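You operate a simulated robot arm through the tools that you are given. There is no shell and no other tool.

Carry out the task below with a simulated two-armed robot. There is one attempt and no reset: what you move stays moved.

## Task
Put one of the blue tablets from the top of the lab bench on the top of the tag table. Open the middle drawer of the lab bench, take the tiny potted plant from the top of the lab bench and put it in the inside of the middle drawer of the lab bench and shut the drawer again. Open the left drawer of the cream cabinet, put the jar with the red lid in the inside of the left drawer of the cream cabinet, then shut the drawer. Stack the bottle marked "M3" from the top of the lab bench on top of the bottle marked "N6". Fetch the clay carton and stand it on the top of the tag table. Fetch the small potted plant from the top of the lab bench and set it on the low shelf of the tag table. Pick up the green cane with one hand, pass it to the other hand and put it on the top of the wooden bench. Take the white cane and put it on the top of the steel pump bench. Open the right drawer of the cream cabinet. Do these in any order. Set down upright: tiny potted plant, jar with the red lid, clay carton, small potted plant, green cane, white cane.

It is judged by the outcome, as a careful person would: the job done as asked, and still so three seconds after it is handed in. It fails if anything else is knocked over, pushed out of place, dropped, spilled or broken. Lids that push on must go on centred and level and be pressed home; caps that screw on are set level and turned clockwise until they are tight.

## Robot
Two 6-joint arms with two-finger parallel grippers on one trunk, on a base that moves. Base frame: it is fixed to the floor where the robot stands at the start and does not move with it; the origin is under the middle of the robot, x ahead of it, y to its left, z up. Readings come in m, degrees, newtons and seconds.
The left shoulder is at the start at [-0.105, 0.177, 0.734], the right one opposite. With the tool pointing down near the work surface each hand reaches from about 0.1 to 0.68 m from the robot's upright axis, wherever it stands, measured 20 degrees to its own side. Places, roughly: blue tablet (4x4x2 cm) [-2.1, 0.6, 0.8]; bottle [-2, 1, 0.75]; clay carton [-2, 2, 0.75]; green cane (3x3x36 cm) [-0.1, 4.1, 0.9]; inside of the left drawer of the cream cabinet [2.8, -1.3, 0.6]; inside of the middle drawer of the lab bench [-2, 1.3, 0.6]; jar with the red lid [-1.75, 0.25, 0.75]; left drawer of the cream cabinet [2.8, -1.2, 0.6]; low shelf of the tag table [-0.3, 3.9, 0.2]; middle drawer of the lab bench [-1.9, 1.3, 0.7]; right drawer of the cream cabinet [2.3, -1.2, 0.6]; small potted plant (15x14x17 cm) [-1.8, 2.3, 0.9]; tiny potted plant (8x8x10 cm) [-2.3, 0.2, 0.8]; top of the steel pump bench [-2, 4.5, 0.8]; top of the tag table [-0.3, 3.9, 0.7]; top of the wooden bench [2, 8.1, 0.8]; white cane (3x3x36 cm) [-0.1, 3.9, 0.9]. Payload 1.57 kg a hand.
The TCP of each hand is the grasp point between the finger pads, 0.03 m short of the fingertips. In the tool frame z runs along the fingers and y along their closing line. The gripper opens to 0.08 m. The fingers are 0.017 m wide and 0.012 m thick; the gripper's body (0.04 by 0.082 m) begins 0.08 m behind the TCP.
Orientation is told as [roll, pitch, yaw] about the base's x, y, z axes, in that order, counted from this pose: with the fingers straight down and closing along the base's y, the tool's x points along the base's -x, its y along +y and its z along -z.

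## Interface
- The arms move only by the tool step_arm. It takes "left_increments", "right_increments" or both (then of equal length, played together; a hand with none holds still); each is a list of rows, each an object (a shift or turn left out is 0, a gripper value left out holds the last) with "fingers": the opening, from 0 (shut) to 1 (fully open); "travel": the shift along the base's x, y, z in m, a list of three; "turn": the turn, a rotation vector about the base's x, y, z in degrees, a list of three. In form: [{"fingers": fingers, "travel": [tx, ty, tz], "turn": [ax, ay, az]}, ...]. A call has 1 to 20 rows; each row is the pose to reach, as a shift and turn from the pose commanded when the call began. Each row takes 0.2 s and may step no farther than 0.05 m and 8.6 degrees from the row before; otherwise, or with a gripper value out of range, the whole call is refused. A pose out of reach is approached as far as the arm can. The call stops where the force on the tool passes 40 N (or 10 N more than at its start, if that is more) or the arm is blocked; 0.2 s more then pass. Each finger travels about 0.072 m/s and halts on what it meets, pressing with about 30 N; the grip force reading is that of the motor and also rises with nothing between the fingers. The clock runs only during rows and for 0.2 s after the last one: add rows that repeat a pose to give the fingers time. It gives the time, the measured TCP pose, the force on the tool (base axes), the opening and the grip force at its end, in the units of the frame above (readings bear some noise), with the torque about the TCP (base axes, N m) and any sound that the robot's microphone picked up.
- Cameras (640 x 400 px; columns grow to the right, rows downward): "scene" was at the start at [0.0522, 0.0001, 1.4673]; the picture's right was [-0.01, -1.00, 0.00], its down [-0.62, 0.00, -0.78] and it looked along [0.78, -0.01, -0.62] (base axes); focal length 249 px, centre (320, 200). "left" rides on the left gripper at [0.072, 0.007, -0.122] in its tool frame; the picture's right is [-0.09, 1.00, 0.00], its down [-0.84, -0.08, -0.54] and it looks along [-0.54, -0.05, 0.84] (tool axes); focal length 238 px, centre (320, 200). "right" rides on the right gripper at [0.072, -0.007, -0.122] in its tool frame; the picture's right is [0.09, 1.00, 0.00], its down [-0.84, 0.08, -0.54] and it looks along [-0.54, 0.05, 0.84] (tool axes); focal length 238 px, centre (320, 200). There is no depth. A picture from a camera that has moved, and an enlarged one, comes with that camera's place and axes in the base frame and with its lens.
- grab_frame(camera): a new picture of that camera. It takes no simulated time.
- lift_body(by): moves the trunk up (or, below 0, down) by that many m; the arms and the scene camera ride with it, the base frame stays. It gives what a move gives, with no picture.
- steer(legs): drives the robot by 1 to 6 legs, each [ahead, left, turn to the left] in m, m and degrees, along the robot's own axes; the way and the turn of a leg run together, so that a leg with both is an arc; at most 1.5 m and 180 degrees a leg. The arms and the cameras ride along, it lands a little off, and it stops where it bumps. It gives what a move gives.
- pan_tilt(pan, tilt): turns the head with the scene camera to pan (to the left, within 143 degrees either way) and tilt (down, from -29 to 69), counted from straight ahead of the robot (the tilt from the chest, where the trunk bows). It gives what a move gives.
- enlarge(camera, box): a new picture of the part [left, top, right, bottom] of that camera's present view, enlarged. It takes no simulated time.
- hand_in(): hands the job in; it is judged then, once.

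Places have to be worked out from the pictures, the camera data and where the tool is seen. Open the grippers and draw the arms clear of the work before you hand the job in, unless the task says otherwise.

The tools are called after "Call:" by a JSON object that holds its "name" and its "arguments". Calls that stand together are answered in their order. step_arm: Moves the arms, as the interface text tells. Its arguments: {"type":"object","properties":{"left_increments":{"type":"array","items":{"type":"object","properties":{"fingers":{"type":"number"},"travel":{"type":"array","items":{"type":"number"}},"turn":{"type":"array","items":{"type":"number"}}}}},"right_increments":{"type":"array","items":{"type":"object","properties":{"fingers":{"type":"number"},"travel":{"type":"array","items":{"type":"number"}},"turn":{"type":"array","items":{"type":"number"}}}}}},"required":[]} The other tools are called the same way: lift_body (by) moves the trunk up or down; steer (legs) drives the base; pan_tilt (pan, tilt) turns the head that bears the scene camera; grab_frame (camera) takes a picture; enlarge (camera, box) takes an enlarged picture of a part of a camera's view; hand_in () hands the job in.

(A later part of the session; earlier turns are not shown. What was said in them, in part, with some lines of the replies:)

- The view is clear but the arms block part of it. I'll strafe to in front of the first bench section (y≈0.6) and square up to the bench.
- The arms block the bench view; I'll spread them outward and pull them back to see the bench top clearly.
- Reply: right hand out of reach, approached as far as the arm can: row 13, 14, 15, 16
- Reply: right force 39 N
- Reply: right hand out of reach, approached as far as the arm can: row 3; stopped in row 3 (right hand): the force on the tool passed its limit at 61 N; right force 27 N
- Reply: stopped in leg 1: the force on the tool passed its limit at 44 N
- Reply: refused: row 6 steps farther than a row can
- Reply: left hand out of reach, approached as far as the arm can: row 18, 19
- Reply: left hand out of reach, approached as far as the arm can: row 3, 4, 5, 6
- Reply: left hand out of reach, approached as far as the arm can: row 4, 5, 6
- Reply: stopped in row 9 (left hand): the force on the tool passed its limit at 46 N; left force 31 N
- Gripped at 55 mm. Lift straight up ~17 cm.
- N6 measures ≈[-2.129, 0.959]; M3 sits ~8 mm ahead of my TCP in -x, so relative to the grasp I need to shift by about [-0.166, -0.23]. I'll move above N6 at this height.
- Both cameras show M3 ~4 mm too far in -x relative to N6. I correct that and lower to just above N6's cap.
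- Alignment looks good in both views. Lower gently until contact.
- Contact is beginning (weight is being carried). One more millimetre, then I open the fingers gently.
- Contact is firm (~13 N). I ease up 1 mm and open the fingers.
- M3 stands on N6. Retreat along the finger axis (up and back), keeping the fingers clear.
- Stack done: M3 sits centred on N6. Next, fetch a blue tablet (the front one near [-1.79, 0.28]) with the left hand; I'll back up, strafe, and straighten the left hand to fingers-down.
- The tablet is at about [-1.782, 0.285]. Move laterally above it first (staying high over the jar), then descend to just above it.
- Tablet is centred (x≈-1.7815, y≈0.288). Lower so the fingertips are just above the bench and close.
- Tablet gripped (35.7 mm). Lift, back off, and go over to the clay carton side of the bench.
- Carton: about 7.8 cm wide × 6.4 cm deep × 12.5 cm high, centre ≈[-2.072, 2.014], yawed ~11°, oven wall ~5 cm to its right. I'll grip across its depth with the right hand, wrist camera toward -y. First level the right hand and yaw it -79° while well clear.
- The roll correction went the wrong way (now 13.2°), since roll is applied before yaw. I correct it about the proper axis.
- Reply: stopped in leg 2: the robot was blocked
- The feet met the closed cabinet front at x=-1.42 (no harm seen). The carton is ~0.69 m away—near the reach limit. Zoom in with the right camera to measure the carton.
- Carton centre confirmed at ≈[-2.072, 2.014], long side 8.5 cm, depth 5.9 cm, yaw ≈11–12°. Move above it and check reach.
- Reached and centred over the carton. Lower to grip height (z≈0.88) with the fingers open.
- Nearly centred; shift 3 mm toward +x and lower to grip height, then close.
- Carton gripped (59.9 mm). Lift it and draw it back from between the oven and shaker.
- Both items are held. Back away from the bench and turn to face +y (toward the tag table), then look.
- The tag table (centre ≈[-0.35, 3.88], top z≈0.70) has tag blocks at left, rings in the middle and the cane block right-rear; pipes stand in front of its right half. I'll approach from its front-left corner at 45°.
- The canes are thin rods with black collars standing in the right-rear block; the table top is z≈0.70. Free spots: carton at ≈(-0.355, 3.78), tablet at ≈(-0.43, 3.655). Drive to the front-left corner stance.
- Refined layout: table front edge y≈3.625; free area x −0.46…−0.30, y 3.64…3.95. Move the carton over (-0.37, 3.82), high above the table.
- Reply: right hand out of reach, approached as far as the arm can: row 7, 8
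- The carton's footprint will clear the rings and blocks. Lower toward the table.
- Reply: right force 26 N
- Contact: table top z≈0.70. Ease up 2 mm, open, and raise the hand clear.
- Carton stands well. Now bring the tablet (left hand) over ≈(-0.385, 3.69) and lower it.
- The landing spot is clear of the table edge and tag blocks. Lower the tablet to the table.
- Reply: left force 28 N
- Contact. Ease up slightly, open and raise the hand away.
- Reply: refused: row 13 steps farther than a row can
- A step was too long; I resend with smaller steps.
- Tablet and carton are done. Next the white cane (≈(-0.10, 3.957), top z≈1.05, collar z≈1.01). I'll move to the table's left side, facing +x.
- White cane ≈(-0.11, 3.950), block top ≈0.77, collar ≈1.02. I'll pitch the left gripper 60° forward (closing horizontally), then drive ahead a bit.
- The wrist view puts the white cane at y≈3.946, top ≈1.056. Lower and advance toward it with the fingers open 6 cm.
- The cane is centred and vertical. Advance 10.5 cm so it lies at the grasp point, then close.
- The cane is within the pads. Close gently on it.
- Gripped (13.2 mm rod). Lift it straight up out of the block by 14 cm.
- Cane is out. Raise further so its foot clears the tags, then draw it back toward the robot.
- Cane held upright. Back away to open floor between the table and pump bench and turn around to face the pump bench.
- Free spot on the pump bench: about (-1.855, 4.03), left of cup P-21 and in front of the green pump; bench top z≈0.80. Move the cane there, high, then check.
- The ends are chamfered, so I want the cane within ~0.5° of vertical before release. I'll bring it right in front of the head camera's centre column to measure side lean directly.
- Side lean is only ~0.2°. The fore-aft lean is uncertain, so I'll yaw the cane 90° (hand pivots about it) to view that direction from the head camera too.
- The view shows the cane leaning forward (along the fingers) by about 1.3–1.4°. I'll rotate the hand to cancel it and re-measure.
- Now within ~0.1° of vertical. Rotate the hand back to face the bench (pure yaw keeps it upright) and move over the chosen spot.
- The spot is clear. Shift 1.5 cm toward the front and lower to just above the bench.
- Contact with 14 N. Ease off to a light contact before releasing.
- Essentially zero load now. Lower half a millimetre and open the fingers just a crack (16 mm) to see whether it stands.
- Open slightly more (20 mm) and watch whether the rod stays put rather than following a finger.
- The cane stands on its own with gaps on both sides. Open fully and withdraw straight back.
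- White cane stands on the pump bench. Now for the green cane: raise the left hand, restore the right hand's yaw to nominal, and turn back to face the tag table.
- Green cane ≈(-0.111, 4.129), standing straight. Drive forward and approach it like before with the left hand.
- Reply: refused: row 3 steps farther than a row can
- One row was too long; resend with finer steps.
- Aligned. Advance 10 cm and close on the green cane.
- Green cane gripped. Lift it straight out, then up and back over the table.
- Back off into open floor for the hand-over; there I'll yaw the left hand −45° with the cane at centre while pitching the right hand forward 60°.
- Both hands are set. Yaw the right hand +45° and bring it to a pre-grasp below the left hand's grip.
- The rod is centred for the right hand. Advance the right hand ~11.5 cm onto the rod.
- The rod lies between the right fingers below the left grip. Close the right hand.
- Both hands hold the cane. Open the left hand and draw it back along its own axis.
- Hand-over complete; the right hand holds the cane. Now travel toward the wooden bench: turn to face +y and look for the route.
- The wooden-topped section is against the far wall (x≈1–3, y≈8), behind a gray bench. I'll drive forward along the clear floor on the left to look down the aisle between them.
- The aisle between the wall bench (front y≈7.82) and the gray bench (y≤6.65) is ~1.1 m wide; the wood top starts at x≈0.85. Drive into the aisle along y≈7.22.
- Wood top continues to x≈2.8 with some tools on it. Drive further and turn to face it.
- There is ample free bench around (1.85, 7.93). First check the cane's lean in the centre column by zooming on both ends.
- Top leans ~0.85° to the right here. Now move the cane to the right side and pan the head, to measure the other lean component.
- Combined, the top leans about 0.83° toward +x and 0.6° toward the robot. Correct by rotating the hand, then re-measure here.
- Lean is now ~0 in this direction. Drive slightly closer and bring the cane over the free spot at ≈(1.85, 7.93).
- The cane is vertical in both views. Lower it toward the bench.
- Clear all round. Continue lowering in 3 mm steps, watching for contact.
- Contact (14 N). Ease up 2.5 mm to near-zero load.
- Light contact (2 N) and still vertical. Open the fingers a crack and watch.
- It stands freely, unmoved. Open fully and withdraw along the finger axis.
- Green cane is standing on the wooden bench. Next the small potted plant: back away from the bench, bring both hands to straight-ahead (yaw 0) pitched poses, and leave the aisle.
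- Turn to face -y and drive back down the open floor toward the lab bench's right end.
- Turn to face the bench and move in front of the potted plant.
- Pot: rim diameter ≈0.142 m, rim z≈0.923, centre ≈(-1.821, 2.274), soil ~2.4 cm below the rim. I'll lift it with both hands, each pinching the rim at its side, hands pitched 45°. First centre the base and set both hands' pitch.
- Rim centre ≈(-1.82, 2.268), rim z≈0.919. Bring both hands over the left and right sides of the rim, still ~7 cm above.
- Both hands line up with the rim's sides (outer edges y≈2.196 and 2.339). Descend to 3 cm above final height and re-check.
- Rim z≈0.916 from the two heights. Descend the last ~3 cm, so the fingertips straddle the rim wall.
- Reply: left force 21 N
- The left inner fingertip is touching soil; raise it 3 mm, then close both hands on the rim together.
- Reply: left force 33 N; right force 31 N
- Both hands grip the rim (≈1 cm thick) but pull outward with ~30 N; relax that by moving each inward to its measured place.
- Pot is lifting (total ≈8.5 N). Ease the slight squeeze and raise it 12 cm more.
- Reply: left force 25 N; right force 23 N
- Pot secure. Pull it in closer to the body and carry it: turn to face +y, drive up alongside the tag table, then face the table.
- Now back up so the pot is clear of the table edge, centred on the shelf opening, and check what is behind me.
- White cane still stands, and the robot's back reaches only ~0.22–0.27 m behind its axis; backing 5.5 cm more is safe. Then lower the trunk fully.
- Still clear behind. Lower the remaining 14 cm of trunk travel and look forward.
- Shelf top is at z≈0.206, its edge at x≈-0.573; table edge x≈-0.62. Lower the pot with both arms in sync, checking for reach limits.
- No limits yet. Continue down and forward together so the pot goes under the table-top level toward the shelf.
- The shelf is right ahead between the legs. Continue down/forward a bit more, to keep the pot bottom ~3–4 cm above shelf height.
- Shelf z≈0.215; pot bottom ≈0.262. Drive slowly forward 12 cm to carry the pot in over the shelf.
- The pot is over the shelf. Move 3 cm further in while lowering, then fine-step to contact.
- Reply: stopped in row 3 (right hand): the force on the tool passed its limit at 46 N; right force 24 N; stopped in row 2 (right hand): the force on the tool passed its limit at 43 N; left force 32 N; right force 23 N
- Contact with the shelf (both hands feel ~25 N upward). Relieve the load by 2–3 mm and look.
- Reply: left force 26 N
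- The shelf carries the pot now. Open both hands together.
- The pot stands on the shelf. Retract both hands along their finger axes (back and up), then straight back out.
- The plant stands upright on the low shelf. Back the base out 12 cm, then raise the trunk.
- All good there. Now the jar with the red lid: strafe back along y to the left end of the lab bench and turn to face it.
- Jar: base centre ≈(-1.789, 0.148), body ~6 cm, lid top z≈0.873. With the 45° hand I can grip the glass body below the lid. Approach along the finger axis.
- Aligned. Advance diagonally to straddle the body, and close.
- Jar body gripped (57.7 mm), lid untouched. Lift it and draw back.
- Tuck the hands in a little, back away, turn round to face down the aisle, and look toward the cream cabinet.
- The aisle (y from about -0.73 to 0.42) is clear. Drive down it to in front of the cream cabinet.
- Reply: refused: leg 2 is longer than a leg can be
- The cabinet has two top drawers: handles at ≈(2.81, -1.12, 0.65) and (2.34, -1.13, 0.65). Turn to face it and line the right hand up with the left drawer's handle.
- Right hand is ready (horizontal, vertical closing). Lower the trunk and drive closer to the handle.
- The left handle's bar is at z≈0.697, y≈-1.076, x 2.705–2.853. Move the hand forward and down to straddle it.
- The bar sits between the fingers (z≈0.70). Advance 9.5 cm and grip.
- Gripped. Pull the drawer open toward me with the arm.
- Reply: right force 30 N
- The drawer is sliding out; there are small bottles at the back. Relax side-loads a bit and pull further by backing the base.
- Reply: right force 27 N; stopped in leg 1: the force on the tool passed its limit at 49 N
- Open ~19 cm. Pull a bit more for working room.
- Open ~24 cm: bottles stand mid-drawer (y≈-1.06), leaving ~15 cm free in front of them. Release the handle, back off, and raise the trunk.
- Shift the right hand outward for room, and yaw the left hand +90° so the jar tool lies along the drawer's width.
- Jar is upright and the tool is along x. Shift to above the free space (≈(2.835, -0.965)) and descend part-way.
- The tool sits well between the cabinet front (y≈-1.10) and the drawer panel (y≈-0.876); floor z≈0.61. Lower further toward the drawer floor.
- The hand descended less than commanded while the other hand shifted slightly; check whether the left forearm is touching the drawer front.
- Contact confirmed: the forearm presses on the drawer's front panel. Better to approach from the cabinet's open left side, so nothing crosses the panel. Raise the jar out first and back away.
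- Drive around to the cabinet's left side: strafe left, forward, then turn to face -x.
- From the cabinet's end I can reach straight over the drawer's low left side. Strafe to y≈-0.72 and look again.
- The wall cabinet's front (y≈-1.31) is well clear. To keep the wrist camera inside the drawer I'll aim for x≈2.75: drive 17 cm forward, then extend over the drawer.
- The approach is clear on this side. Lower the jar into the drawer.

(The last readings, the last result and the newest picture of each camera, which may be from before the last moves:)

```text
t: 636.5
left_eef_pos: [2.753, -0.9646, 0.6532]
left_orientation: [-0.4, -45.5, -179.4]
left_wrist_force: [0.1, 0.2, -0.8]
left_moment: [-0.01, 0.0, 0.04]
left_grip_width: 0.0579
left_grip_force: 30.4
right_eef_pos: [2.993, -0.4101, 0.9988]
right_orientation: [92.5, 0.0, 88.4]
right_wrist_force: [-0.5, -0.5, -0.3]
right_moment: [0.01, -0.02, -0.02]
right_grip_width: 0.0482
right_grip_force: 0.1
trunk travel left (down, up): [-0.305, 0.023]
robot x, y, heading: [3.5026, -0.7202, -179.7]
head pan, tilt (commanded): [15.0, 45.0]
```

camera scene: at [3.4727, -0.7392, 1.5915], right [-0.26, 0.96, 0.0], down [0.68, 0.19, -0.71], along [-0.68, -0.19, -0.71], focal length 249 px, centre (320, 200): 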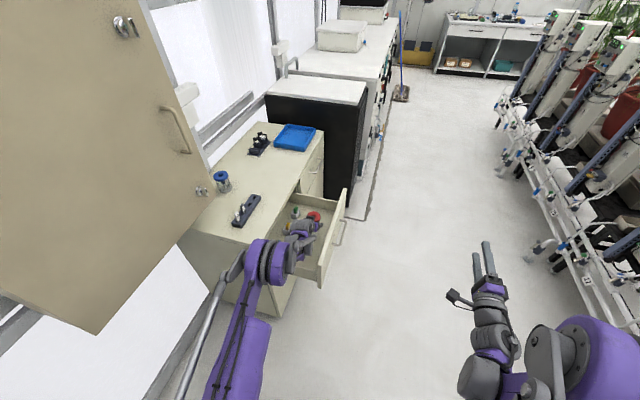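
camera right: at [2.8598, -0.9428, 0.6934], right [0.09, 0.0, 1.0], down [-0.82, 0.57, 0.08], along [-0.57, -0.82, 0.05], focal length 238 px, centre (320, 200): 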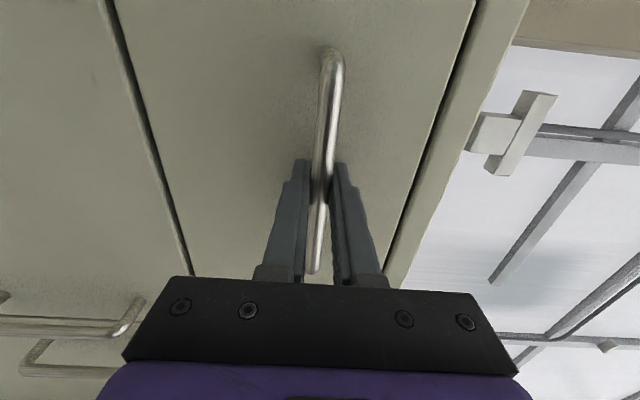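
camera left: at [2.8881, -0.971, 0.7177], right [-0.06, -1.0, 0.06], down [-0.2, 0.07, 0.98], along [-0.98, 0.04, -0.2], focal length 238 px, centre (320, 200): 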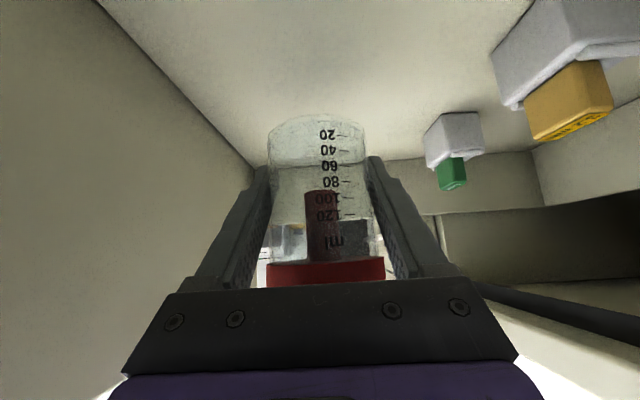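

Call:
{"name": "step_arm", "arguments": {"left_increments": [{"travel": [0, 0, -0.003]}, {"travel": [0, 0, -0.006]}, {"travel": [0, 0, -0.009]}]}}

```text
t: 637.3
left_eef_pos: [2.7521, -0.9653, 0.6431]
left_orientation: [-0.4, -45.5, -179.4]
left_wrist_force: [-0.2, -1.0, -1.1]
left_moment: [-0.04, 0.02, -0.01]
left_grip_width: 0.0577
left_grip_force: 29.7
right_eef_pos: [2.9933, -0.4096, 0.9988]
right_orientation: [92.6, -0.1, 88.5]
right_wrist_force: [0.3, 0.5, -0.6]
right_moment: [-0.02, 0.04, 0.0]
right_grip_width: 0.0479
right_grip_force: 0.0
trunk travel left (down, up): [-0.305, 0.023]
robot x, y, heading: [3.5072, -0.718, -179.7]
head pan, tilt (commanded): [15.0, 45.0]
```

Call:
{"name": "step_arm", "arguments": {"left_increments": [{"travel": [0, 0, -0.002]}, {"travel": [0, 0, -0.004]}, {"travel": [0, 0, -0.006]}]}}

Call:
{"name": "grab_frame", "arguments": {"camera": "left"}}

```text
t: 638.1
left_eef_pos: [2.7529, -0.9643, 0.6398]
left_orientation: [-0.4, -45.4, -179.2]
left_wrist_force: [-0.2, 0.0, 3.0]
left_moment: [-0.08, 0.13, 0.0]
left_grip_width: 0.0579
left_grip_force: 29.8
right_eef_pos: [2.9939, -0.4101, 1.0005]
right_orientation: [92.5, 0.0, 88.5]
right_wrist_force: [-0.1, -0.4, 0.1]
right_moment: [0.0, -0.01, 0.03]
right_grip_width: 0.048
right_grip_force: 0.1
trunk travel left (down, up): [-0.305, 0.023]
robot x, y, heading: [3.5079, -0.7217, -179.5]
head pan, tilt (commanded): [15.0, 45.0]
```

```text
taken
camera left: at [2.8884, -0.9695, 0.6723], right [-0.06, -1.0, 0.06], down [-0.2, 0.07, 0.98], along [-0.98, 0.04, -0.2], focal length 238 px, centre (320, 200)
```

left: 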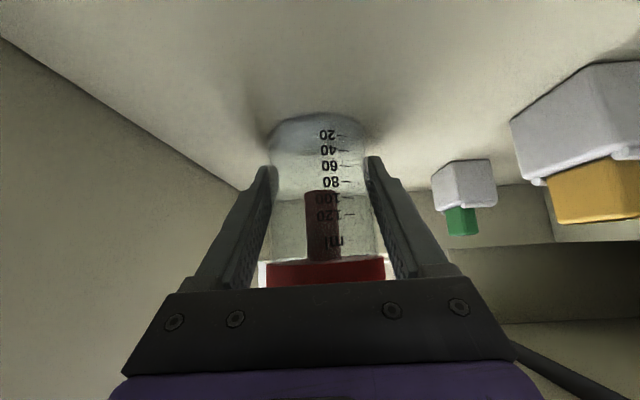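

Light contact with the drawer floor. Open the fingers and withdraw along the finger axis.

Call:
{"name": "step_arm", "arguments": {"left_increments": [{"travel": [0, 0, -0.001]}, {"travel": [0, 0, -0.001], "fingers": 0.85}, {"travel": [0, 0, -0.001], "fingers": 1}, {"travel": [0, 0, -0.001], "fingers": 1}, {"travel": [0, 0, -0.001], "fingers": 1}]}}

Call:
{"name": "grab_frame", "arguments": {"camera": "left"}}

```text
t: 639.3
left_eef_pos: [2.7524, -0.964, 0.6373]
left_orientation: [-0.4, -45.5, -179.3]
left_wrist_force: [-0.7, -0.5, -0.2]
left_moment: [-0.02, 0.01, 0.0]
left_grip_width: 0.0796
left_grip_force: 0.0
right_eef_pos: [2.9931, -0.4082, 0.9994]
right_orientation: [92.5, 0.0, 88.4]
right_wrist_force: [0.0, -0.2, -0.4]
right_moment: [-0.01, 0.03, 0.0]
right_grip_width: 0.048
right_grip_force: 0.0
trunk travel left (down, up): [-0.305, 0.023]
robot x, y, heading: [3.5073, -0.7172, -179.7]
head pan, tilt (commanded): [15.0, 45.0]
```

```text
taken
camera left: at [2.8888, -0.9699, 0.6712], right [-0.06, -1.0, 0.06], down [-0.2, 0.07, 0.98], along [-0.98, 0.04, -0.2], focal length 238 px, centre (320, 200)
```

left: 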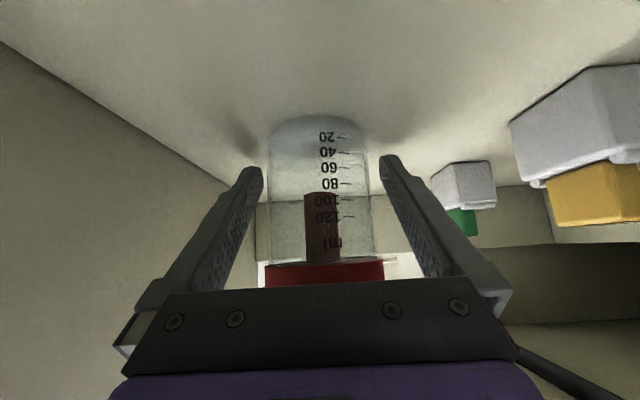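

The jar stands free. Withdraw up and back along the finger axis.

Call:
{"name": "step_arm", "arguments": {"left_increments": [{"travel": [0.015, 0, 0.016]}, {"travel": [0.035, 0, 0.037]}, {"travel": [0.06, 0, 0.064]}, {"travel": [0.085, 0, 0.095]}, {"travel": [0.1, 0, 0.135]}, {"travel": [0.11, 0, 0.175]}, {"travel": [0.13, 0, 0.215]}, {"travel": [0.15, 0, 0.255]}, {"travel": [0.17, 0, 0.295]}, {"travel": [0.2, 0.01, 0.33]}, {"travel": [0.23, 0.02, 0.36]}, {"travel": [0.26, 0.03, 0.38]}]}}

Call:
{"name": "grab_frame", "arguments": {"camera": "left"}}

Call:
{"name": "grab_frame", "arguments": {"camera": "scene"}}

```text
t: 641.9
left_eef_pos: [3.0136, -0.9347, 1.0213]
left_orientation: [-0.3, -45.5, -179.4]
left_wrist_force: [0.9, -0.3, 0.4]
left_moment: [0.0, 0.03, 0.0]
left_grip_width: 0.0799
left_grip_force: 0.0
right_eef_pos: [2.9946, -0.4097, 0.9993]
right_orientation: [92.6, 0.1, 88.4]
right_wrist_force: [0.2, 0.3, -0.3]
right_moment: [0.02, -0.01, 0.02]
right_grip_width: 0.0481
right_grip_force: 0.1
trunk travel left (down, up): [-0.305, 0.023]
robot x, y, heading: [3.5066, -0.7172, -179.7]
head pan, tilt (commanded): [15.0, 45.0]
```

```text
taken
camera left: at [3.1489, -0.9398, 1.0554], right [-0.06, -1.0, 0.06], down [-0.2, 0.07, 0.98], along [-0.98, 0.04, -0.2], focal length 238 px, centre (320, 200)
```

left: 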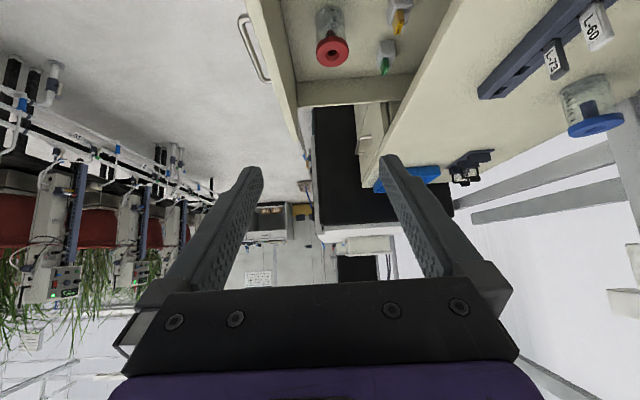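

```text
taken
camera scene: at [3.4748, -0.7385, 1.5915], right [-0.26, 0.96, 0.0], down [0.68, 0.19, -0.71], along [-0.68, -0.19, -0.71], focal length 249 px, centre (320, 200)
```

scene: 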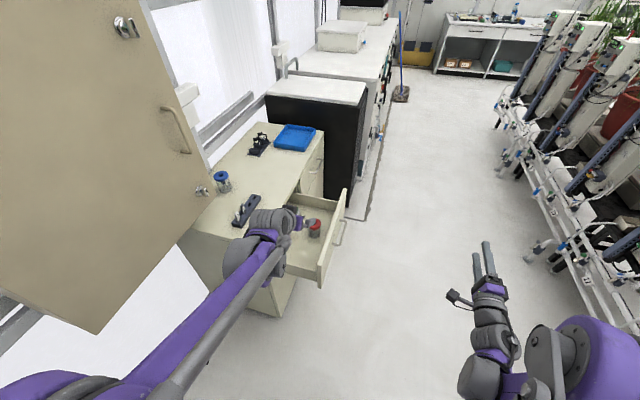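

The jar stands upright in the drawer. Return to the front of the cabinet to shut the drawer with the right hand.

Call:
{"name": "steer", "arguments": {"legs": [[-0.2, 0, 0], [0, -0.5, 0], [0, 0, 90], [0, -0.6, 0]]}}

Call:
{"name": "pan_tilt", "arguments": {"pan": 0, "tilt": 40}}

Call:
{"name": "grab_frame", "arguments": {"camera": "scene"}}

```text
t: 657.2
left_eef_pos: [3.3236, -0.7194, 1.0208]
left_orientation: [-0.5, -45.6, -88.8]
left_wrist_force: [-0.2, 1.0, 0.2]
left_moment: [-0.02, 0.0, -0.01]
left_grip_width: 0.0801
left_grip_force: 0.1
right_eef_pos: [2.8, -0.7434, 0.999]
right_orientation: [92.4, 0.1, 179.0]
right_wrist_force: [0.3, 0.6, -0.7]
right_moment: [0.03, 0.0, -0.01]
right_grip_width: 0.0477
right_grip_force: 0.1
trunk travel left (down, up): [-0.305, 0.023]
robot x, y, heading: [3.1028, -0.2287, -89.0]
head pan, tilt (commanded): [15.0, 45.0]
```

```text
t: 658.0
left_eef_pos: [3.3258, -0.7193, 1.0205]
left_orientation: [-0.3, -45.5, -88.8]
left_wrist_force: [-0.5, 0.1, -0.3]
left_moment: [0.01, -0.04, -0.02]
left_grip_width: 0.0798
left_grip_force: 0.1
right_eef_pos: [2.7989, -0.7437, 0.9994]
right_orientation: [92.5, 0.1, 179.0]
right_wrist_force: [0.3, 0.1, 0.8]
right_moment: [0.0, -0.01, 0.0]
right_grip_width: 0.0482
right_grip_force: 0.0
trunk travel left (down, up): [-0.305, 0.023]
robot x, y, heading: [3.1032, -0.2244, -89.1]
head pan, tilt (commanded): [0.0, 40.0]
```

```text
taken
camera scene: at [3.1071, -0.268, 1.5988], right [-1.0, -0.01, 0.0], down [-0.01, 0.64, -0.77], along [0.01, -0.77, -0.64], focal length 249 px, centre (320, 200)
```

scene: 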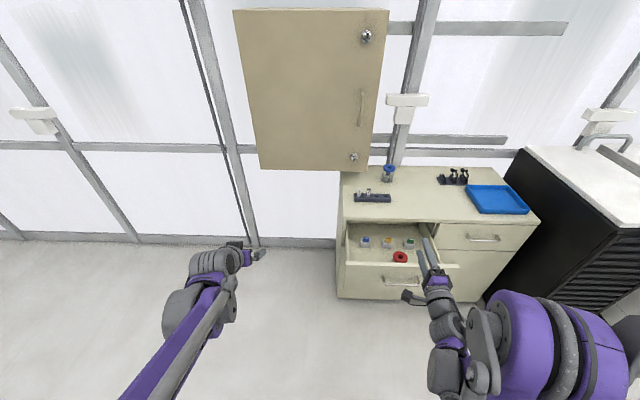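

Close the right fingers, lower the trunk so they are level with the panel strip above the handle, and check.

Call:
{"name": "step_arm", "arguments": {"right_increments": [{"fingers": 0}, {"fingers": 0}, {"fingers": 0}]}}

Call:
{"name": "lift_body", "arguments": {"by": -0.265}}

Call:
{"name": "grab_frame", "arguments": {"camera": "right"}}

Call:
{"name": "grab_frame", "arguments": {"camera": "scene"}}

```text
t: 658.8
left_eef_pos: [3.3243, -0.7196, 1.021]
left_orientation: [-0.4, -45.5, -88.7]
left_wrist_force: [-0.2, 0.0, 0.0]
left_moment: [0.0, -0.01, 0.0]
left_grip_width: 0.0801
left_grip_force: 0.0
right_eef_pos: [2.7992, -0.7424, 0.9991]
right_orientation: [92.5, -0.1, 178.9]
right_wrist_force: [-0.1, -0.7, 0.5]
right_moment: [-0.02, -0.01, -0.01]
right_grip_width: 0.0001
right_grip_force: 21.0
trunk travel left (down, up): [-0.305, 0.023]
robot x, y, heading: [3.1045, -0.2261, -89.3]
head pan, tilt (commanded): [0.0, 40.0]
```

```text
t: 661.5
left_eef_pos: [3.3244, -0.7188, 0.7559]
left_orientation: [-0.3, -45.5, -88.8]
left_wrist_force: [-0.1, 0.7, 0.9]
left_moment: [-0.01, 0.0, 0.01]
left_grip_width: 0.08
left_grip_force: 0.0
right_eef_pos: [2.7988, -0.7429, 0.7348]
right_orientation: [92.4, 0.0, 179.0]
right_wrist_force: [0.8, -0.2, -0.3]
right_moment: [0.01, -0.02, 0.0]
right_grip_width: 0.0001
right_grip_force: 21.4
trunk travel left (down, up): [-0.04, 0.288]
robot x, y, heading: [3.1029, -0.2252, -89.2]
head pan, tilt (commanded): [0.0, 40.0]
```

```text
taken
camera right: at [2.8735, -0.6217, 0.7231], right [0.09, 0.04, 0.99], down [-0.83, 0.56, 0.05], along [-0.55, -0.83, 0.09], focal length 238 px, centre (320, 200)
```

right: 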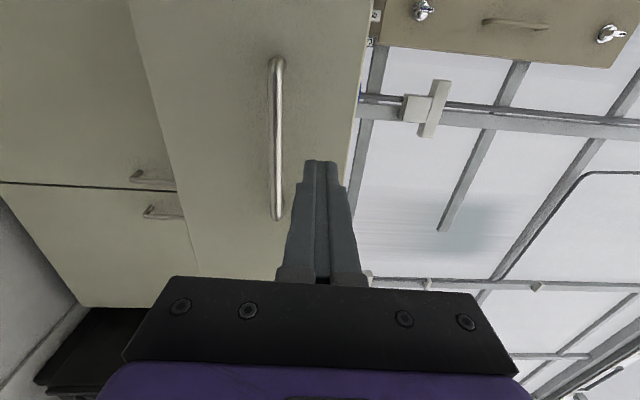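

```text
taken
camera scene: at [3.1076, -0.3119, 1.3212], right [-1.0, -0.01, 0.0], down [-0.01, 0.64, -0.77], along [0.01, -0.77, -0.64], focal length 249 px, centre (320, 200)
```

scene: 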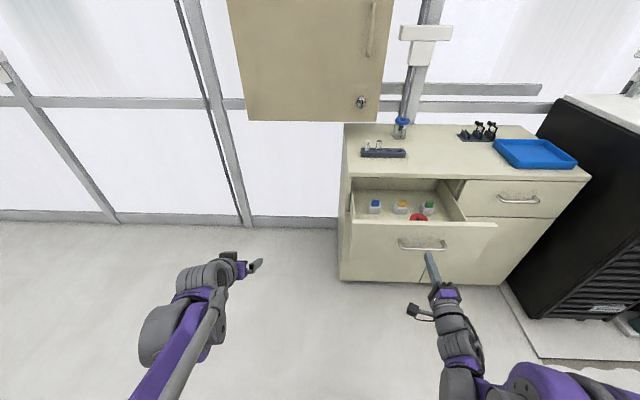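

The fingertip is level with the panel between handle (0.70) and top (0.777). Push the drawer in with the arm, then with a slow forward drive.

Call:
{"name": "step_arm", "arguments": {"right_increments": [{"travel": [-0.005, -0.03, 0]}, {"travel": [-0.01, -0.06, 0]}, {"travel": [-0.01, -0.085, 0]}, {"travel": [-0.01, -0.105, 0]}, {"travel": [-0.01, -0.125, 0]}, {"travel": [-0.01, -0.145, 0]}, {"travel": [-0.01, -0.165, 0]}, {"travel": [-0.01, -0.185, 0]}]}}

Call:
{"name": "grab_frame", "arguments": {"camera": "scene"}}

```text
t: 663.3
left_eef_pos: [3.3249, -0.72, 0.755]
left_orientation: [-0.5, -45.5, -88.8]
left_wrist_force: [0.1, 0.2, 0.2]
left_moment: [0.01, 0.03, 0.01]
left_grip_width: 0.08
left_grip_force: 0.0
right_eef_pos: [2.791, -0.9288, 0.7321]
right_orientation: [92.5, 0.0, 179.0]
right_wrist_force: [-0.7, -0.4, -0.1]
right_moment: [0.0, 0.01, 0.01]
right_grip_width: 0.0
right_grip_force: 21.3
trunk travel left (down, up): [-0.04, 0.288]
robot x, y, heading: [3.1051, -0.225, -89.1]
head pan, tilt (commanded): [0.0, 40.0]
```

```text
taken
camera scene: at [3.1077, -0.3124, 1.321], right [-1.0, -0.01, 0.0], down [-0.01, 0.64, -0.77], along [0.01, -0.77, -0.64], focal length 249 px, centre (320, 200)
```

scene: 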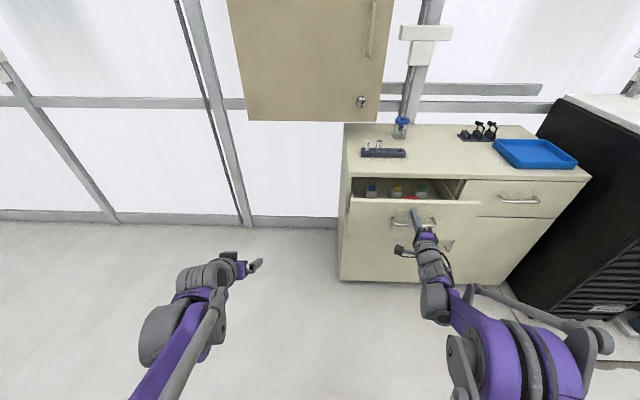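

Sliding in nicely. Drive 8 cm forward, then finish with the arm.

Call:
{"name": "steer", "arguments": {"legs": [[0.08, 0, 0]]}}

Call:
{"name": "step_arm", "arguments": {"right_increments": [{"travel": [0, -0.015, 0]}, {"travel": [0, -0.03, 0]}, {"travel": [0, -0.045, 0]}, {"travel": [0, -0.06, 0]}, {"travel": [0, -0.07, 0]}, {"travel": [0, -0.08, 0]}, {"travel": [0, -0.09, 0]}]}}

Call:
{"name": "grab_frame", "arguments": {"camera": "scene"}}

Call:
{"name": "grab_frame", "arguments": {"camera": "right"}}

```text
t: 664.4
left_eef_pos: [3.3262, -0.7992, 0.756]
left_orientation: [-0.4, -45.4, -88.6]
left_wrist_force: [-0.2, -0.3, 0.4]
left_moment: [-0.05, 0.0, -0.01]
left_grip_width: 0.0801
left_grip_force: 0.1
right_eef_pos: [2.7921, -1.0079, 0.7316]
right_orientation: [92.5, -0.1, 179.0]
right_wrist_force: [1.4, -0.6, -0.3]
right_moment: [-0.02, -0.02, -0.02]
right_grip_width: 0.0
right_grip_force: 20.9
trunk travel left (down, up): [-0.04, 0.288]
robot x, y, heading: [3.1094, -0.3044, -89.0]
head pan, tilt (commanded): [0.0, 40.0]
```

```text
t: 665.5
left_eef_pos: [3.3268, -0.7977, 0.7566]
left_orientation: [-0.4, -45.4, -88.7]
left_wrist_force: [0.2, 0.2, -0.3]
left_moment: [-0.01, 0.02, 0.0]
left_grip_width: 0.0803
left_grip_force: 0.1
right_eef_pos: [2.7938, -1.068, 0.7324]
right_orientation: [92.7, 0.0, 179.1]
right_wrist_force: [2.1, 9.3, 2.7]
right_moment: [-0.01, -0.03, 0.05]
right_grip_width: 0.0
right_grip_force: 21.5
trunk travel left (down, up): [-0.04, 0.288]
robot x, y, heading: [3.1053, -0.3054, -89.3]
head pan, tilt (commanded): [0.0, 40.0]
stopped in row 5 (right hand): the force on the tool passed its limit at 54 N (the readings are from after the stop); the commanded pose is now the measured one
```

```text
taken
camera scene: at [3.1091, -0.3905, 1.3212], right [-1.0, -0.01, 0.0], down [-0.01, 0.64, -0.77], along [0.01, -0.77, -0.64], focal length 249 px, centre (320, 200)
```

scene: 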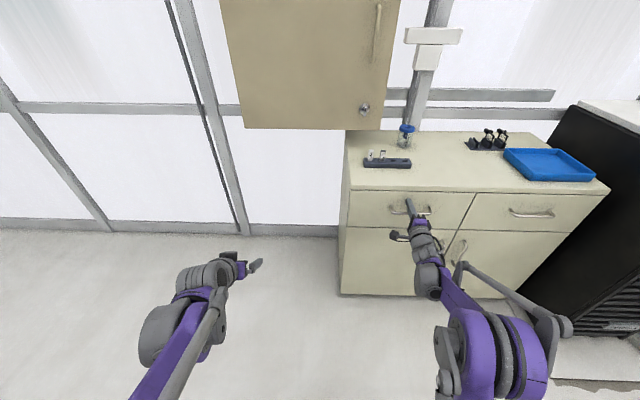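

```text
taken
camera right: at [2.8675, -0.9474, 0.721], right [0.09, 0.04, 0.99], down [-0.83, 0.56, 0.05], along [-0.55, -0.83, 0.09], focal length 238 px, centre (320, 200)
```

right: 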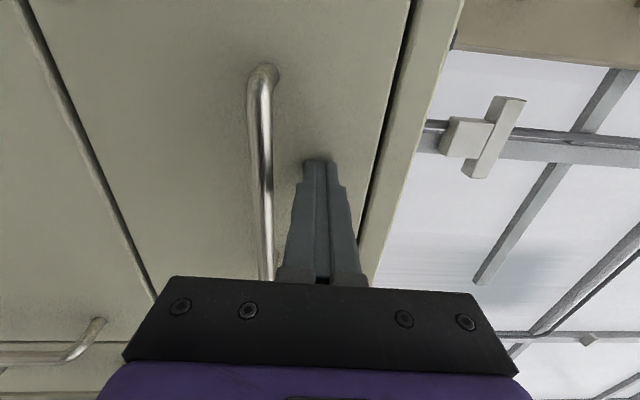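

Call:
{"name": "enlarge", "arguments": {"camera": "scene", "box": [330, 170, 630, 310]}}

```text
2.13 times, centred on (480, 240) of scene
camera zoom: at [3.1091, -0.3905, 1.3212], right [-1.0, -0.01, 0.0], down [-0.01, 0.64, -0.77], along [0.01, -0.77, -0.64], focal length 530 px, centre (-21, 115)
```

zoom: 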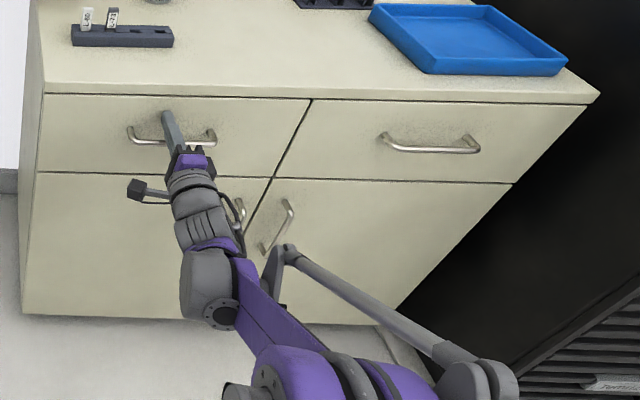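

The left drawer is flush shut. Retract, and strafe right to line the right hand up with the right drawer's handle.

Call:
{"name": "step_arm", "arguments": {"right_increments": [{"travel": [0, 0.03, 0]}, {"travel": [0, 0.07, 0], "fingers": 0.6}, {"travel": [0, 0.11, -0.01], "fingers": 0.6}]}}

Call:
{"name": "steer", "arguments": {"legs": [[0, -0.455, 0]]}}

Call:
{"name": "grab_frame", "arguments": {"camera": "right"}}

Call:
{"name": "grab_frame", "arguments": {"camera": "scene"}}

```text
t: 666.3
left_eef_pos: [3.3256, -0.7992, 0.7552]
left_orientation: [-0.4, -45.5, -88.7]
left_wrist_force: [-0.9, 0.5, 0.2]
left_moment: [0.01, -0.01, 0.01]
left_grip_width: 0.08
left_grip_force: 0.0
right_eef_pos: [2.7934, -0.9599, 0.72]
right_orientation: [92.5, 0.0, 179.1]
right_wrist_force: [0.0, -0.2, 1.0]
right_moment: [-0.04, -0.04, 0.0]
right_grip_width: 0.0481
right_grip_force: 0.1
trunk travel left (down, up): [-0.04, 0.288]
robot x, y, heading: [3.1067, -0.3054, -89.0]
head pan, tilt (commanded): [0.0, 40.0]
```

```text
t: 670.9
left_eef_pos: [2.8652, -0.8061, 0.7553]
left_orientation: [-0.5, -45.4, -88.2]
left_wrist_force: [0.5, 0.5, -1.0]
left_moment: [0.01, -0.03, -0.05]
left_grip_width: 0.0799
left_grip_force: 0.1
right_eef_pos: [2.3352, -0.9727, 0.7185]
right_orientation: [92.5, 0.0, 179.5]
right_wrist_force: [-0.5, -0.3, 0.2]
right_moment: [0.02, -0.03, 0.01]
right_grip_width: 0.0484
right_grip_force: 0.1
trunk travel left (down, up): [-0.04, 0.288]
robot x, y, heading: [2.6375, -0.3114, -88.9]
head pan, tilt (commanded): [0.0, 40.0]
```

```text
taken
camera right: at [2.4081, -0.8514, 0.7083], right [0.09, 0.04, 0.99], down [-0.83, 0.55, 0.05], along [-0.55, -0.83, 0.09], focal length 238 px, centre (320, 200)
```

right: 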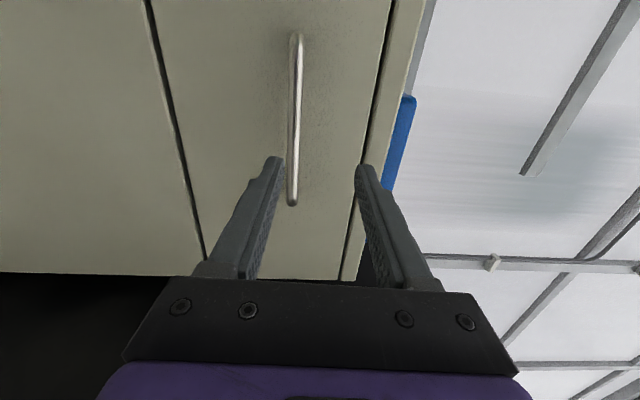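

```text
taken
camera scene: at [2.6448, -0.4004, 1.3211], right [-1.0, -0.02, 0.0], down [-0.02, 0.64, -0.77], along [0.02, -0.77, -0.64], focal length 249 px, centre (320, 200)
```

scene: 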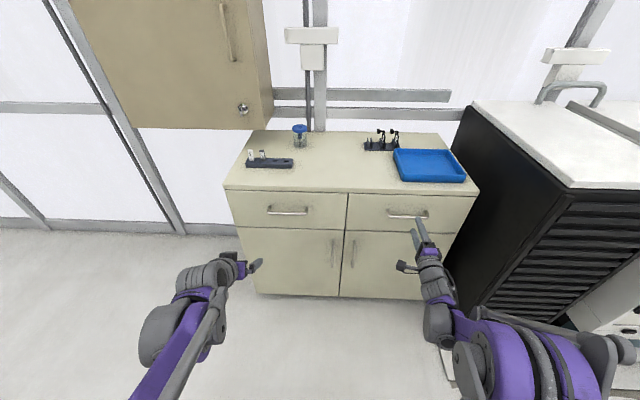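

Right handle's bar: x 2.25–2.41, z≈0.70. Lower 1.8 cm, advance and grip.

Call:
{"name": "step_arm", "arguments": {"right_increments": [{"travel": [0, -0.02, -0.018]}, {"travel": [0, -0.05, -0.018]}, {"travel": [0, -0.08, -0.018]}, {"travel": [0, -0.092, -0.018]}]}}

Call:
{"name": "grab_frame", "arguments": {"camera": "right"}}

```text
t: 671.9
left_eef_pos: [2.8656, -0.8051, 0.756]
left_orientation: [-0.5, -45.5, -88.3]
left_wrist_force: [-0.8, -1.3, -0.7]
left_moment: [0.02, 0.01, -0.01]
left_grip_width: 0.0803
left_grip_force: 0.0
right_eef_pos: [2.3346, -1.0565, 0.6994]
right_orientation: [92.5, 0.0, 179.6]
right_wrist_force: [2.0, 14.5, 1.2]
right_moment: [0.4, -0.06, 0.0]
right_grip_width: 0.0462
right_grip_force: 0.0
trunk travel left (down, up): [-0.04, 0.288]
robot x, y, heading: [2.6422, -0.3152, -88.8]
head pan, tilt (commanded): [0.0, 40.0]
stopped in row 4 (right hand): the force on the tool passed its limit at 58 N (the readings are from after the stop); the commanded pose is now the measured one
```

```text
taken
camera right: at [2.4085, -0.9363, 0.6882], right [0.09, 0.04, 0.99], down [-0.83, 0.55, 0.05], along [-0.55, -0.83, 0.09], focal length 238 px, centre (320, 200)
```

right: 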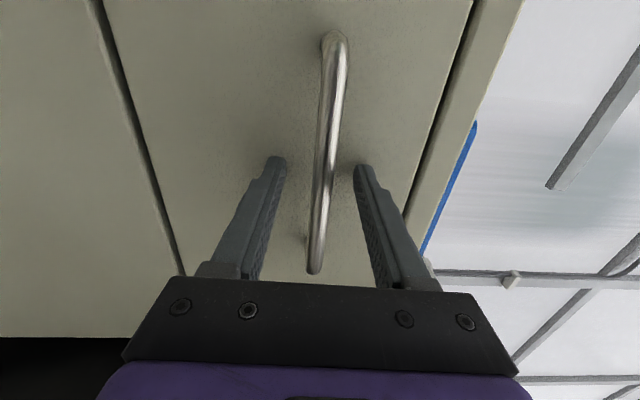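

The fingertips touched the drawer face; back off 4 mm and close on the bar.

Call:
{"name": "step_arm", "arguments": {"right_increments": [{"travel": [0, 0.004, 0]}, {"travel": [0, 0.004, 0], "fingers": 0}, {"travel": [0, 0.004, 0], "fingers": 0}, {"travel": [0, 0.004, 0], "fingers": 0}, {"travel": [0, 0.004, 0], "fingers": 0}]}}

Call:
{"name": "step_arm", "arguments": {"right_increments": [{"travel": [0, 0.02, 0]}, {"travel": [0, 0.04, 0]}, {"travel": [0, 0.06, 0]}, {"travel": [0, 0.08, 0]}, {"travel": [0, 0.1, 0]}, {"travel": [0, 0.12, 0]}]}}

Call:
{"name": "grab_frame", "arguments": {"camera": "scene"}}

```text
t: 673.1
left_eef_pos: [2.8661, -0.8048, 0.7552]
left_orientation: [-0.4, -45.5, -88.2]
left_wrist_force: [0.1, 0.3, 0.0]
left_moment: [-0.04, 0.0, -0.01]
left_grip_width: 0.0801
left_grip_force: 0.1
right_eef_pos: [2.3351, -1.0537, 0.6996]
right_orientation: [92.5, 0.0, 179.6]
right_wrist_force: [-2.3, -2.1, 11.8]
right_moment: [0.01, 0.07, 0.43]
right_grip_width: 0.0117
right_grip_force: 28.8
trunk travel left (down, up): [-0.04, 0.288]
robot x, y, heading: [2.6421, -0.3151, -88.8]
head pan, tilt (commanded): [0.0, 40.0]
```

```text
t: 674.5
left_eef_pos: [2.8673, -0.8065, 0.754]
left_orientation: [-0.5, -45.4, -88.2]
left_wrist_force: [-0.2, -0.3, 0.3]
left_moment: [-0.02, 0.0, 0.0]
left_grip_width: 0.0798
left_grip_force: 0.1
right_eef_pos: [2.3381, -0.936, 0.6992]
right_orientation: [92.4, -0.1, 179.8]
right_wrist_force: [20.0, 1.0, -19.7]
right_moment: [-0.02, -0.09, -0.37]
right_grip_width: 0.0119
right_grip_force: 29.1
trunk travel left (down, up): [-0.04, 0.288]
robot x, y, heading: [2.6444, -0.3168, -88.7]
head pan, tilt (commanded): [0.0, 40.0]
```

```text
taken
camera scene: at [2.6461, -0.402, 1.3208], right [-1.0, -0.02, 0.0], down [-0.02, 0.64, -0.77], along [0.02, -0.77, -0.64], focal length 249 px, centre (320, 200)
```

scene: 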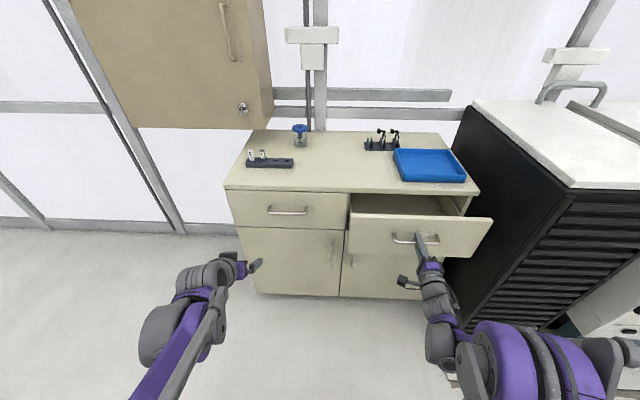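

The right drawer is opening. Relax the side load and pull further by backing the base.

Call:
{"name": "step_arm", "arguments": {"right_increments": [{"travel": [0.002, 0.01, -0.002]}, {"travel": [0.002, 0.03, -0.002]}, {"travel": [0.002, 0.05, -0.002]}]}}

Call:
{"name": "steer", "arguments": {"legs": [[-0.05, 0, 0]]}}

Call:
{"name": "steer", "arguments": {"legs": [[-0.05, 0, 0]]}}

Call:
{"name": "grab_frame", "arguments": {"camera": "scene"}}

```text
t: 675.3
left_eef_pos: [2.8673, -0.805, 0.7554]
left_orientation: [-0.6, -45.5, -88.1]
left_wrist_force: [0.3, -0.1, -0.1]
left_moment: [-0.01, 0.0, 0.0]
left_grip_width: 0.0797
left_grip_force: 0.1
right_eef_pos: [2.3374, -0.8843, 0.6998]
right_orientation: [92.5, -0.1, 179.7]
right_wrist_force: [20.3, -0.6, 1.9]
right_moment: [-0.03, -0.02, -0.11]
right_grip_width: 0.0117
right_grip_force: 29.6
trunk travel left (down, up): [-0.04, 0.288]
robot x, y, heading: [2.6378, -0.3104, -89.0]
head pan, tilt (commanded): [0.0, 40.0]
```

```text
t: 676.2
left_eef_pos: [2.8668, -0.7545, 0.7558]
left_orientation: [-0.5, -45.5, -88.2]
left_wrist_force: [0.7, 0.6, 0.3]
left_moment: [0.0, -0.01, 0.01]
left_grip_width: 0.0798
left_grip_force: 0.0
right_eef_pos: [2.3352, -0.8338, 0.7006]
right_orientation: [92.5, 0.0, 179.6]
right_wrist_force: [14.3, 0.8, 5.4]
right_moment: [0.01, 0.04, 0.4]
right_grip_width: 0.0116
right_grip_force: 28.9
trunk travel left (down, up): [-0.04, 0.288]
robot x, y, heading: [2.6402, -0.2625, -88.8]
head pan, tilt (commanded): [0.0, 40.0]
```

```text
t: 677.1
left_eef_pos: [2.8649, -0.706, 0.7549]
left_orientation: [-0.4, -45.5, -88.2]
left_wrist_force: [0.2, -0.3, -0.5]
left_moment: [-0.02, -0.04, 0.02]
left_grip_width: 0.0798
left_grip_force: 0.1
right_eef_pos: [2.3354, -0.7843, 0.7007]
right_orientation: [92.4, 0.0, 179.7]
right_wrist_force: [21.7, 1.2, 0.6]
right_moment: [0.0, -0.05, 0.13]
right_grip_width: 0.0116
right_grip_force: 29.0
trunk travel left (down, up): [-0.04, 0.288]
robot x, y, heading: [2.6345, -0.2132, -88.6]
head pan, tilt (commanded): [0.0, 40.0]
```

```text
taken
camera scene: at [2.6446, -0.2999, 1.3211], right [-1.0, -0.02, 0.0], down [-0.02, 0.64, -0.77], along [0.02, -0.77, -0.64], focal length 249 px, centre (320, 200)
```

scene: 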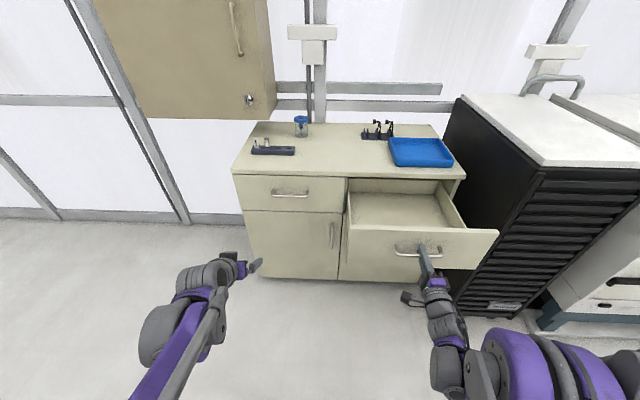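

Open ~27 cm. Pull a little more until it stops, to be sure it counts as fully open.

Call:
{"name": "steer", "arguments": {"legs": [[-0.06, 0, 0]]}}

Call:
{"name": "grab_frame", "arguments": {"camera": "scene"}}

```text
t: 678.1
left_eef_pos: [2.8628, -0.6469, 0.756]
left_orientation: [-0.5, -45.5, -88.2]
left_wrist_force: [-0.7, -0.3, 0.8]
left_moment: [0.0, -0.01, 0.0]
left_grip_width: 0.0798
left_grip_force: 0.0
right_eef_pos: [2.3347, -0.7254, 0.7]
right_orientation: [92.5, -0.1, 179.8]
right_wrist_force: [19.1, 0.9, -2.6]
right_moment: [0.01, -0.01, 0.48]
right_grip_width: 0.0117
right_grip_force: 29.5
trunk travel left (down, up): [-0.04, 0.288]
robot x, y, heading: [2.6385, -0.1547, -88.5]
head pan, tilt (commanded): [0.0, 40.0]
```

```text
taken
camera scene: at [2.643, -0.2409, 1.321], right [-1.0, -0.02, 0.0], down [-0.01, 0.64, -0.77], along [0.02, -0.77, -0.64], focal length 249 px, centre (320, 200)
```

scene: 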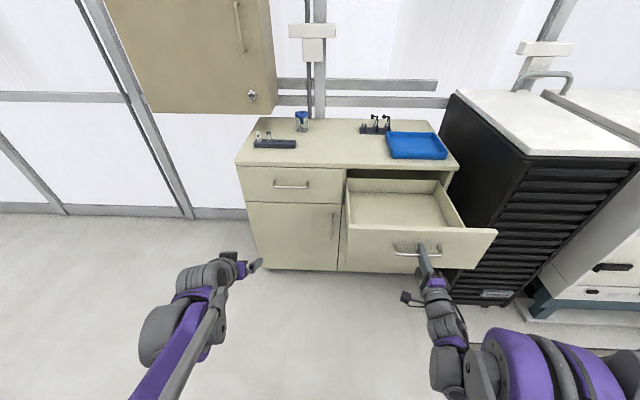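

Open ~33 cm. Release the handle, back away, and check.

Call:
{"name": "step_arm", "arguments": {"right_increments": [{"fingers": 0.6}, {"fingers": 0.6}, {"fingers": 0.6}]}}

Call:
{"name": "steer", "arguments": {"legs": [[-0.14, 0, 0]]}}

Call:
{"name": "grab_frame", "arguments": {"camera": "scene"}}

Call:
{"name": "enlarge", "arguments": {"camera": "scene", "box": [220, 90, 520, 280]}}

```text
t: 678.9
left_eef_pos: [2.863, -0.6475, 0.7564]
left_orientation: [-0.4, -45.5, -88.2]
left_wrist_force: [0.1, -0.2, -0.5]
left_moment: [0.03, 0.03, 0.01]
left_grip_width: 0.0797
left_grip_force: 0.0
right_eef_pos: [2.3345, -0.7256, 0.7003]
right_orientation: [92.5, -0.1, 179.8]
right_wrist_force: [-0.4, 0.9, 0.7]
right_moment: [0.03, -0.02, 0.01]
right_grip_width: 0.048
right_grip_force: 0.0
trunk travel left (down, up): [-0.04, 0.288]
robot x, y, heading: [2.6373, -0.1533, -88.8]
head pan, tilt (commanded): [0.0, 40.0]
```

```text
t: 680.2
left_eef_pos: [2.8611, -0.5044, 0.7558]
left_orientation: [-0.3, -45.5, -88.1]
left_wrist_force: [1.0, 0.1, 1.1]
left_moment: [0.0, -0.02, -0.01]
left_grip_width: 0.0799
left_grip_force: 0.1
right_eef_pos: [2.3322, -0.5844, 0.7011]
right_orientation: [92.5, 0.0, 180.0]
right_wrist_force: [0.3, 0.5, 0.0]
right_moment: [-0.01, -0.02, 0.0]
right_grip_width: 0.0479
right_grip_force: 0.0
trunk travel left (down, up): [-0.04, 0.288]
robot x, y, heading: [2.6327, -0.0135, -88.6]
head pan, tilt (commanded): [0.0, 40.0]
```

```text
taken
camera scene: at [2.6384, -0.0991, 1.3211], right [-1.0, -0.02, 0.0], down [-0.02, 0.64, -0.77], along [0.02, -0.77, -0.64], focal length 249 px, centre (320, 200)
```

scene: 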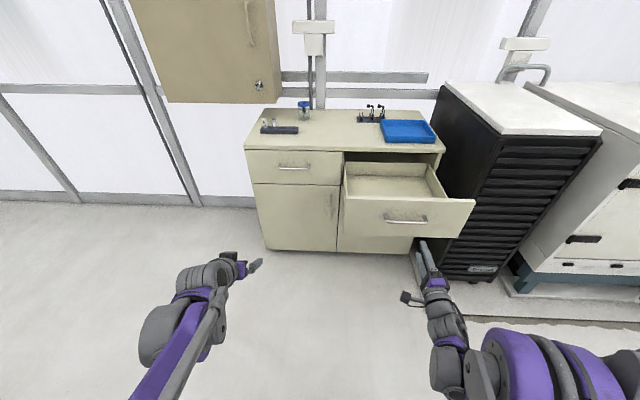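

```text
2.11 times, centred on (370, 185) of scene
camera zoom: at [2.6384, -0.0991, 1.3211], right [-1.0, -0.02, 0.0], down [-0.02, 0.64, -0.77], along [0.02, -0.77, -0.64], focal length 524 px, centre (215, 232)
```

zoom: 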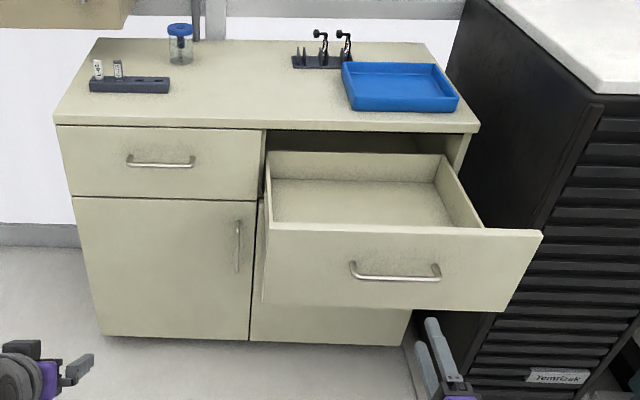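

Left drawer is shut and the right drawer stands open, nothing disturbed. Open both grippers fully, raise the trunk, and draw the arms in clear of the work.

Call:
{"name": "step_arm", "arguments": {"left_increments": [{"fingers": 1, "travel": [0, 0.01, 0.03]}, {"fingers": 1, "travel": [0, 0.02, 0.06]}, {"fingers": 1, "travel": [0, 0.03, 0.09]}], "right_increments": [{"fingers": 1, "travel": [0, 0.0, 0.03]}, {"fingers": 1, "travel": [0, 0.0, 0.06]}, {"fingers": 1, "travel": [0, 0.0, 0.09]}]}}

Call:
{"name": "lift_body", "arguments": {"by": 0.2}}

Call:
{"name": "pan_tilt", "arguments": {"pan": 0, "tilt": 35}}

Call:
{"name": "grab_frame", "arguments": {"camera": "scene"}}

```text
t: 681.0
left_eef_pos: [2.8594, -0.4748, 0.8443]
left_orientation: [-0.4, -45.4, -88.1]
left_wrist_force: [-0.2, 0.1, 0.7]
left_moment: [0.0, 0.02, 0.02]
left_grip_width: 0.0801
left_grip_force: 0.1
right_eef_pos: [2.3327, -0.5849, 0.7909]
right_orientation: [92.6, 0.0, 180.0]
right_wrist_force: [-0.5, 0.4, 0.0]
right_moment: [0.02, -0.01, 0.02]
right_grip_width: 0.08
right_grip_force: 0.1
trunk travel left (down, up): [-0.04, 0.288]
robot x, y, heading: [2.6314, -0.0172, -88.6]
head pan, tilt (commanded): [0.0, 40.0]
```

```text
t: 683.2
left_eef_pos: [2.8604, -0.4746, 1.0456]
left_orientation: [-0.4, -45.5, -88.2]
left_wrist_force: [-0.7, 0.8, 0.5]
left_moment: [-0.02, 0.0, -0.01]
left_grip_width: 0.0804
left_grip_force: 0.1
right_eef_pos: [2.3325, -0.5846, 0.9892]
right_orientation: [92.5, -0.1, 180.0]
right_wrist_force: [0.4, -0.7, -0.4]
right_moment: [0.02, 0.01, 0.02]
right_grip_width: 0.0801
right_grip_force: 0.0
trunk travel left (down, up): [-0.24, 0.088]
robot x, y, heading: [2.6345, -0.0127, -88.8]
head pan, tilt (commanded): [0.0, 40.0]
```

```text
t: 683.9
left_eef_pos: [2.8603, -0.4752, 1.0457]
left_orientation: [-0.5, -45.5, -88.3]
left_wrist_force: [-0.8, -0.1, -0.3]
left_moment: [0.0, 0.02, -0.01]
left_grip_width: 0.0802
left_grip_force: 0.1
right_eef_pos: [2.3321, -0.5855, 0.9893]
right_orientation: [92.6, 0.0, 180.0]
right_wrist_force: [0.6, -0.4, -0.5]
right_moment: [-0.01, 0.01, -0.01]
right_grip_width: 0.0801
right_grip_force: 0.1
trunk travel left (down, up): [-0.24, 0.088]
robot x, y, heading: [2.6325, -0.0122, -88.4]
head pan, tilt (commanded): [0.0, 35.0]
```

```text
taken
camera scene: at [2.6375, -0.061, 1.5357], right [-1.0, -0.02, 0.0], down [-0.01, 0.57, -0.82], along [0.02, -0.82, -0.57], focal length 249 px, centre (320, 200)
```

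scene: 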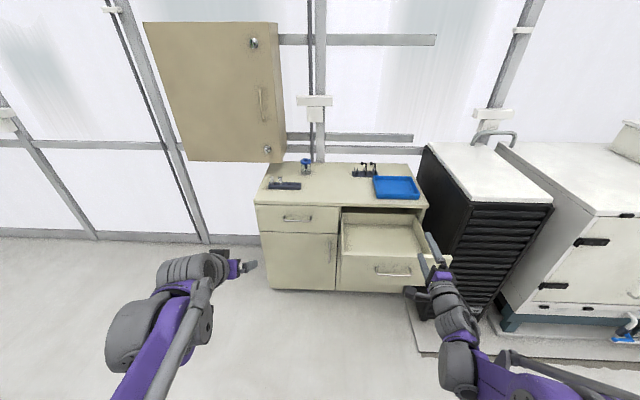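

Everything is in place: tablet and carton on the tag table, plants, jar, stack, canes and drawers as asked; arms are clear and grippers open. Handing in.

Call:
{"name": "hand_in", "arguments": {}}

```text
The job is handed in.
```

I've handed the job in. Every part of the task is done as far as I could see, but I didn't go back for a last look at the earlier placements.

| Item | Result |
|---|---|
| Blue tablet | On the tag table top. |
| Clay carton | Standing upright on the tag table top. |
| Tiny potted plant | Set upright in the middle drawer of the lab bench, which I pushed shut to its stop. |
| Jar with the red lid | Set upright in the left drawer of the cream cabinet, which is shut flush. |
| Bottle M3 | Stacked centred on N6; still standing when I passed later. |
| Small potted plant | Upright on the low shelf of the tag table. |
| Green cane | Picked up with the left hand, passed to the right, standing on the wooden bench. |
| White cane | Standing on the steel pump bench. |
| Right drawer of the cream cabinet | Pulled open about 33 cm. |

Some results I could only check partly:
- **Green cane:** it stands on its own narrow, rounded end. It stood for at least two seconds after I let go, but I didn't see it again. The white cane stands the same way and was still upright more than three minutes after I let go of it.
- **Plant and jar in the shut drawers:** both stood upright before I closed the drawers, but I couldn't see them afterwards.

- **Contacts along the way:** the robot's feet met the lab bench cabinet front once. The left forearm also pressed on the open left drawer of the cream cabinet while I was placing the jar, so I lifted the jar out and came in from the side instead. I saw nothing knocked over or moved in either case.
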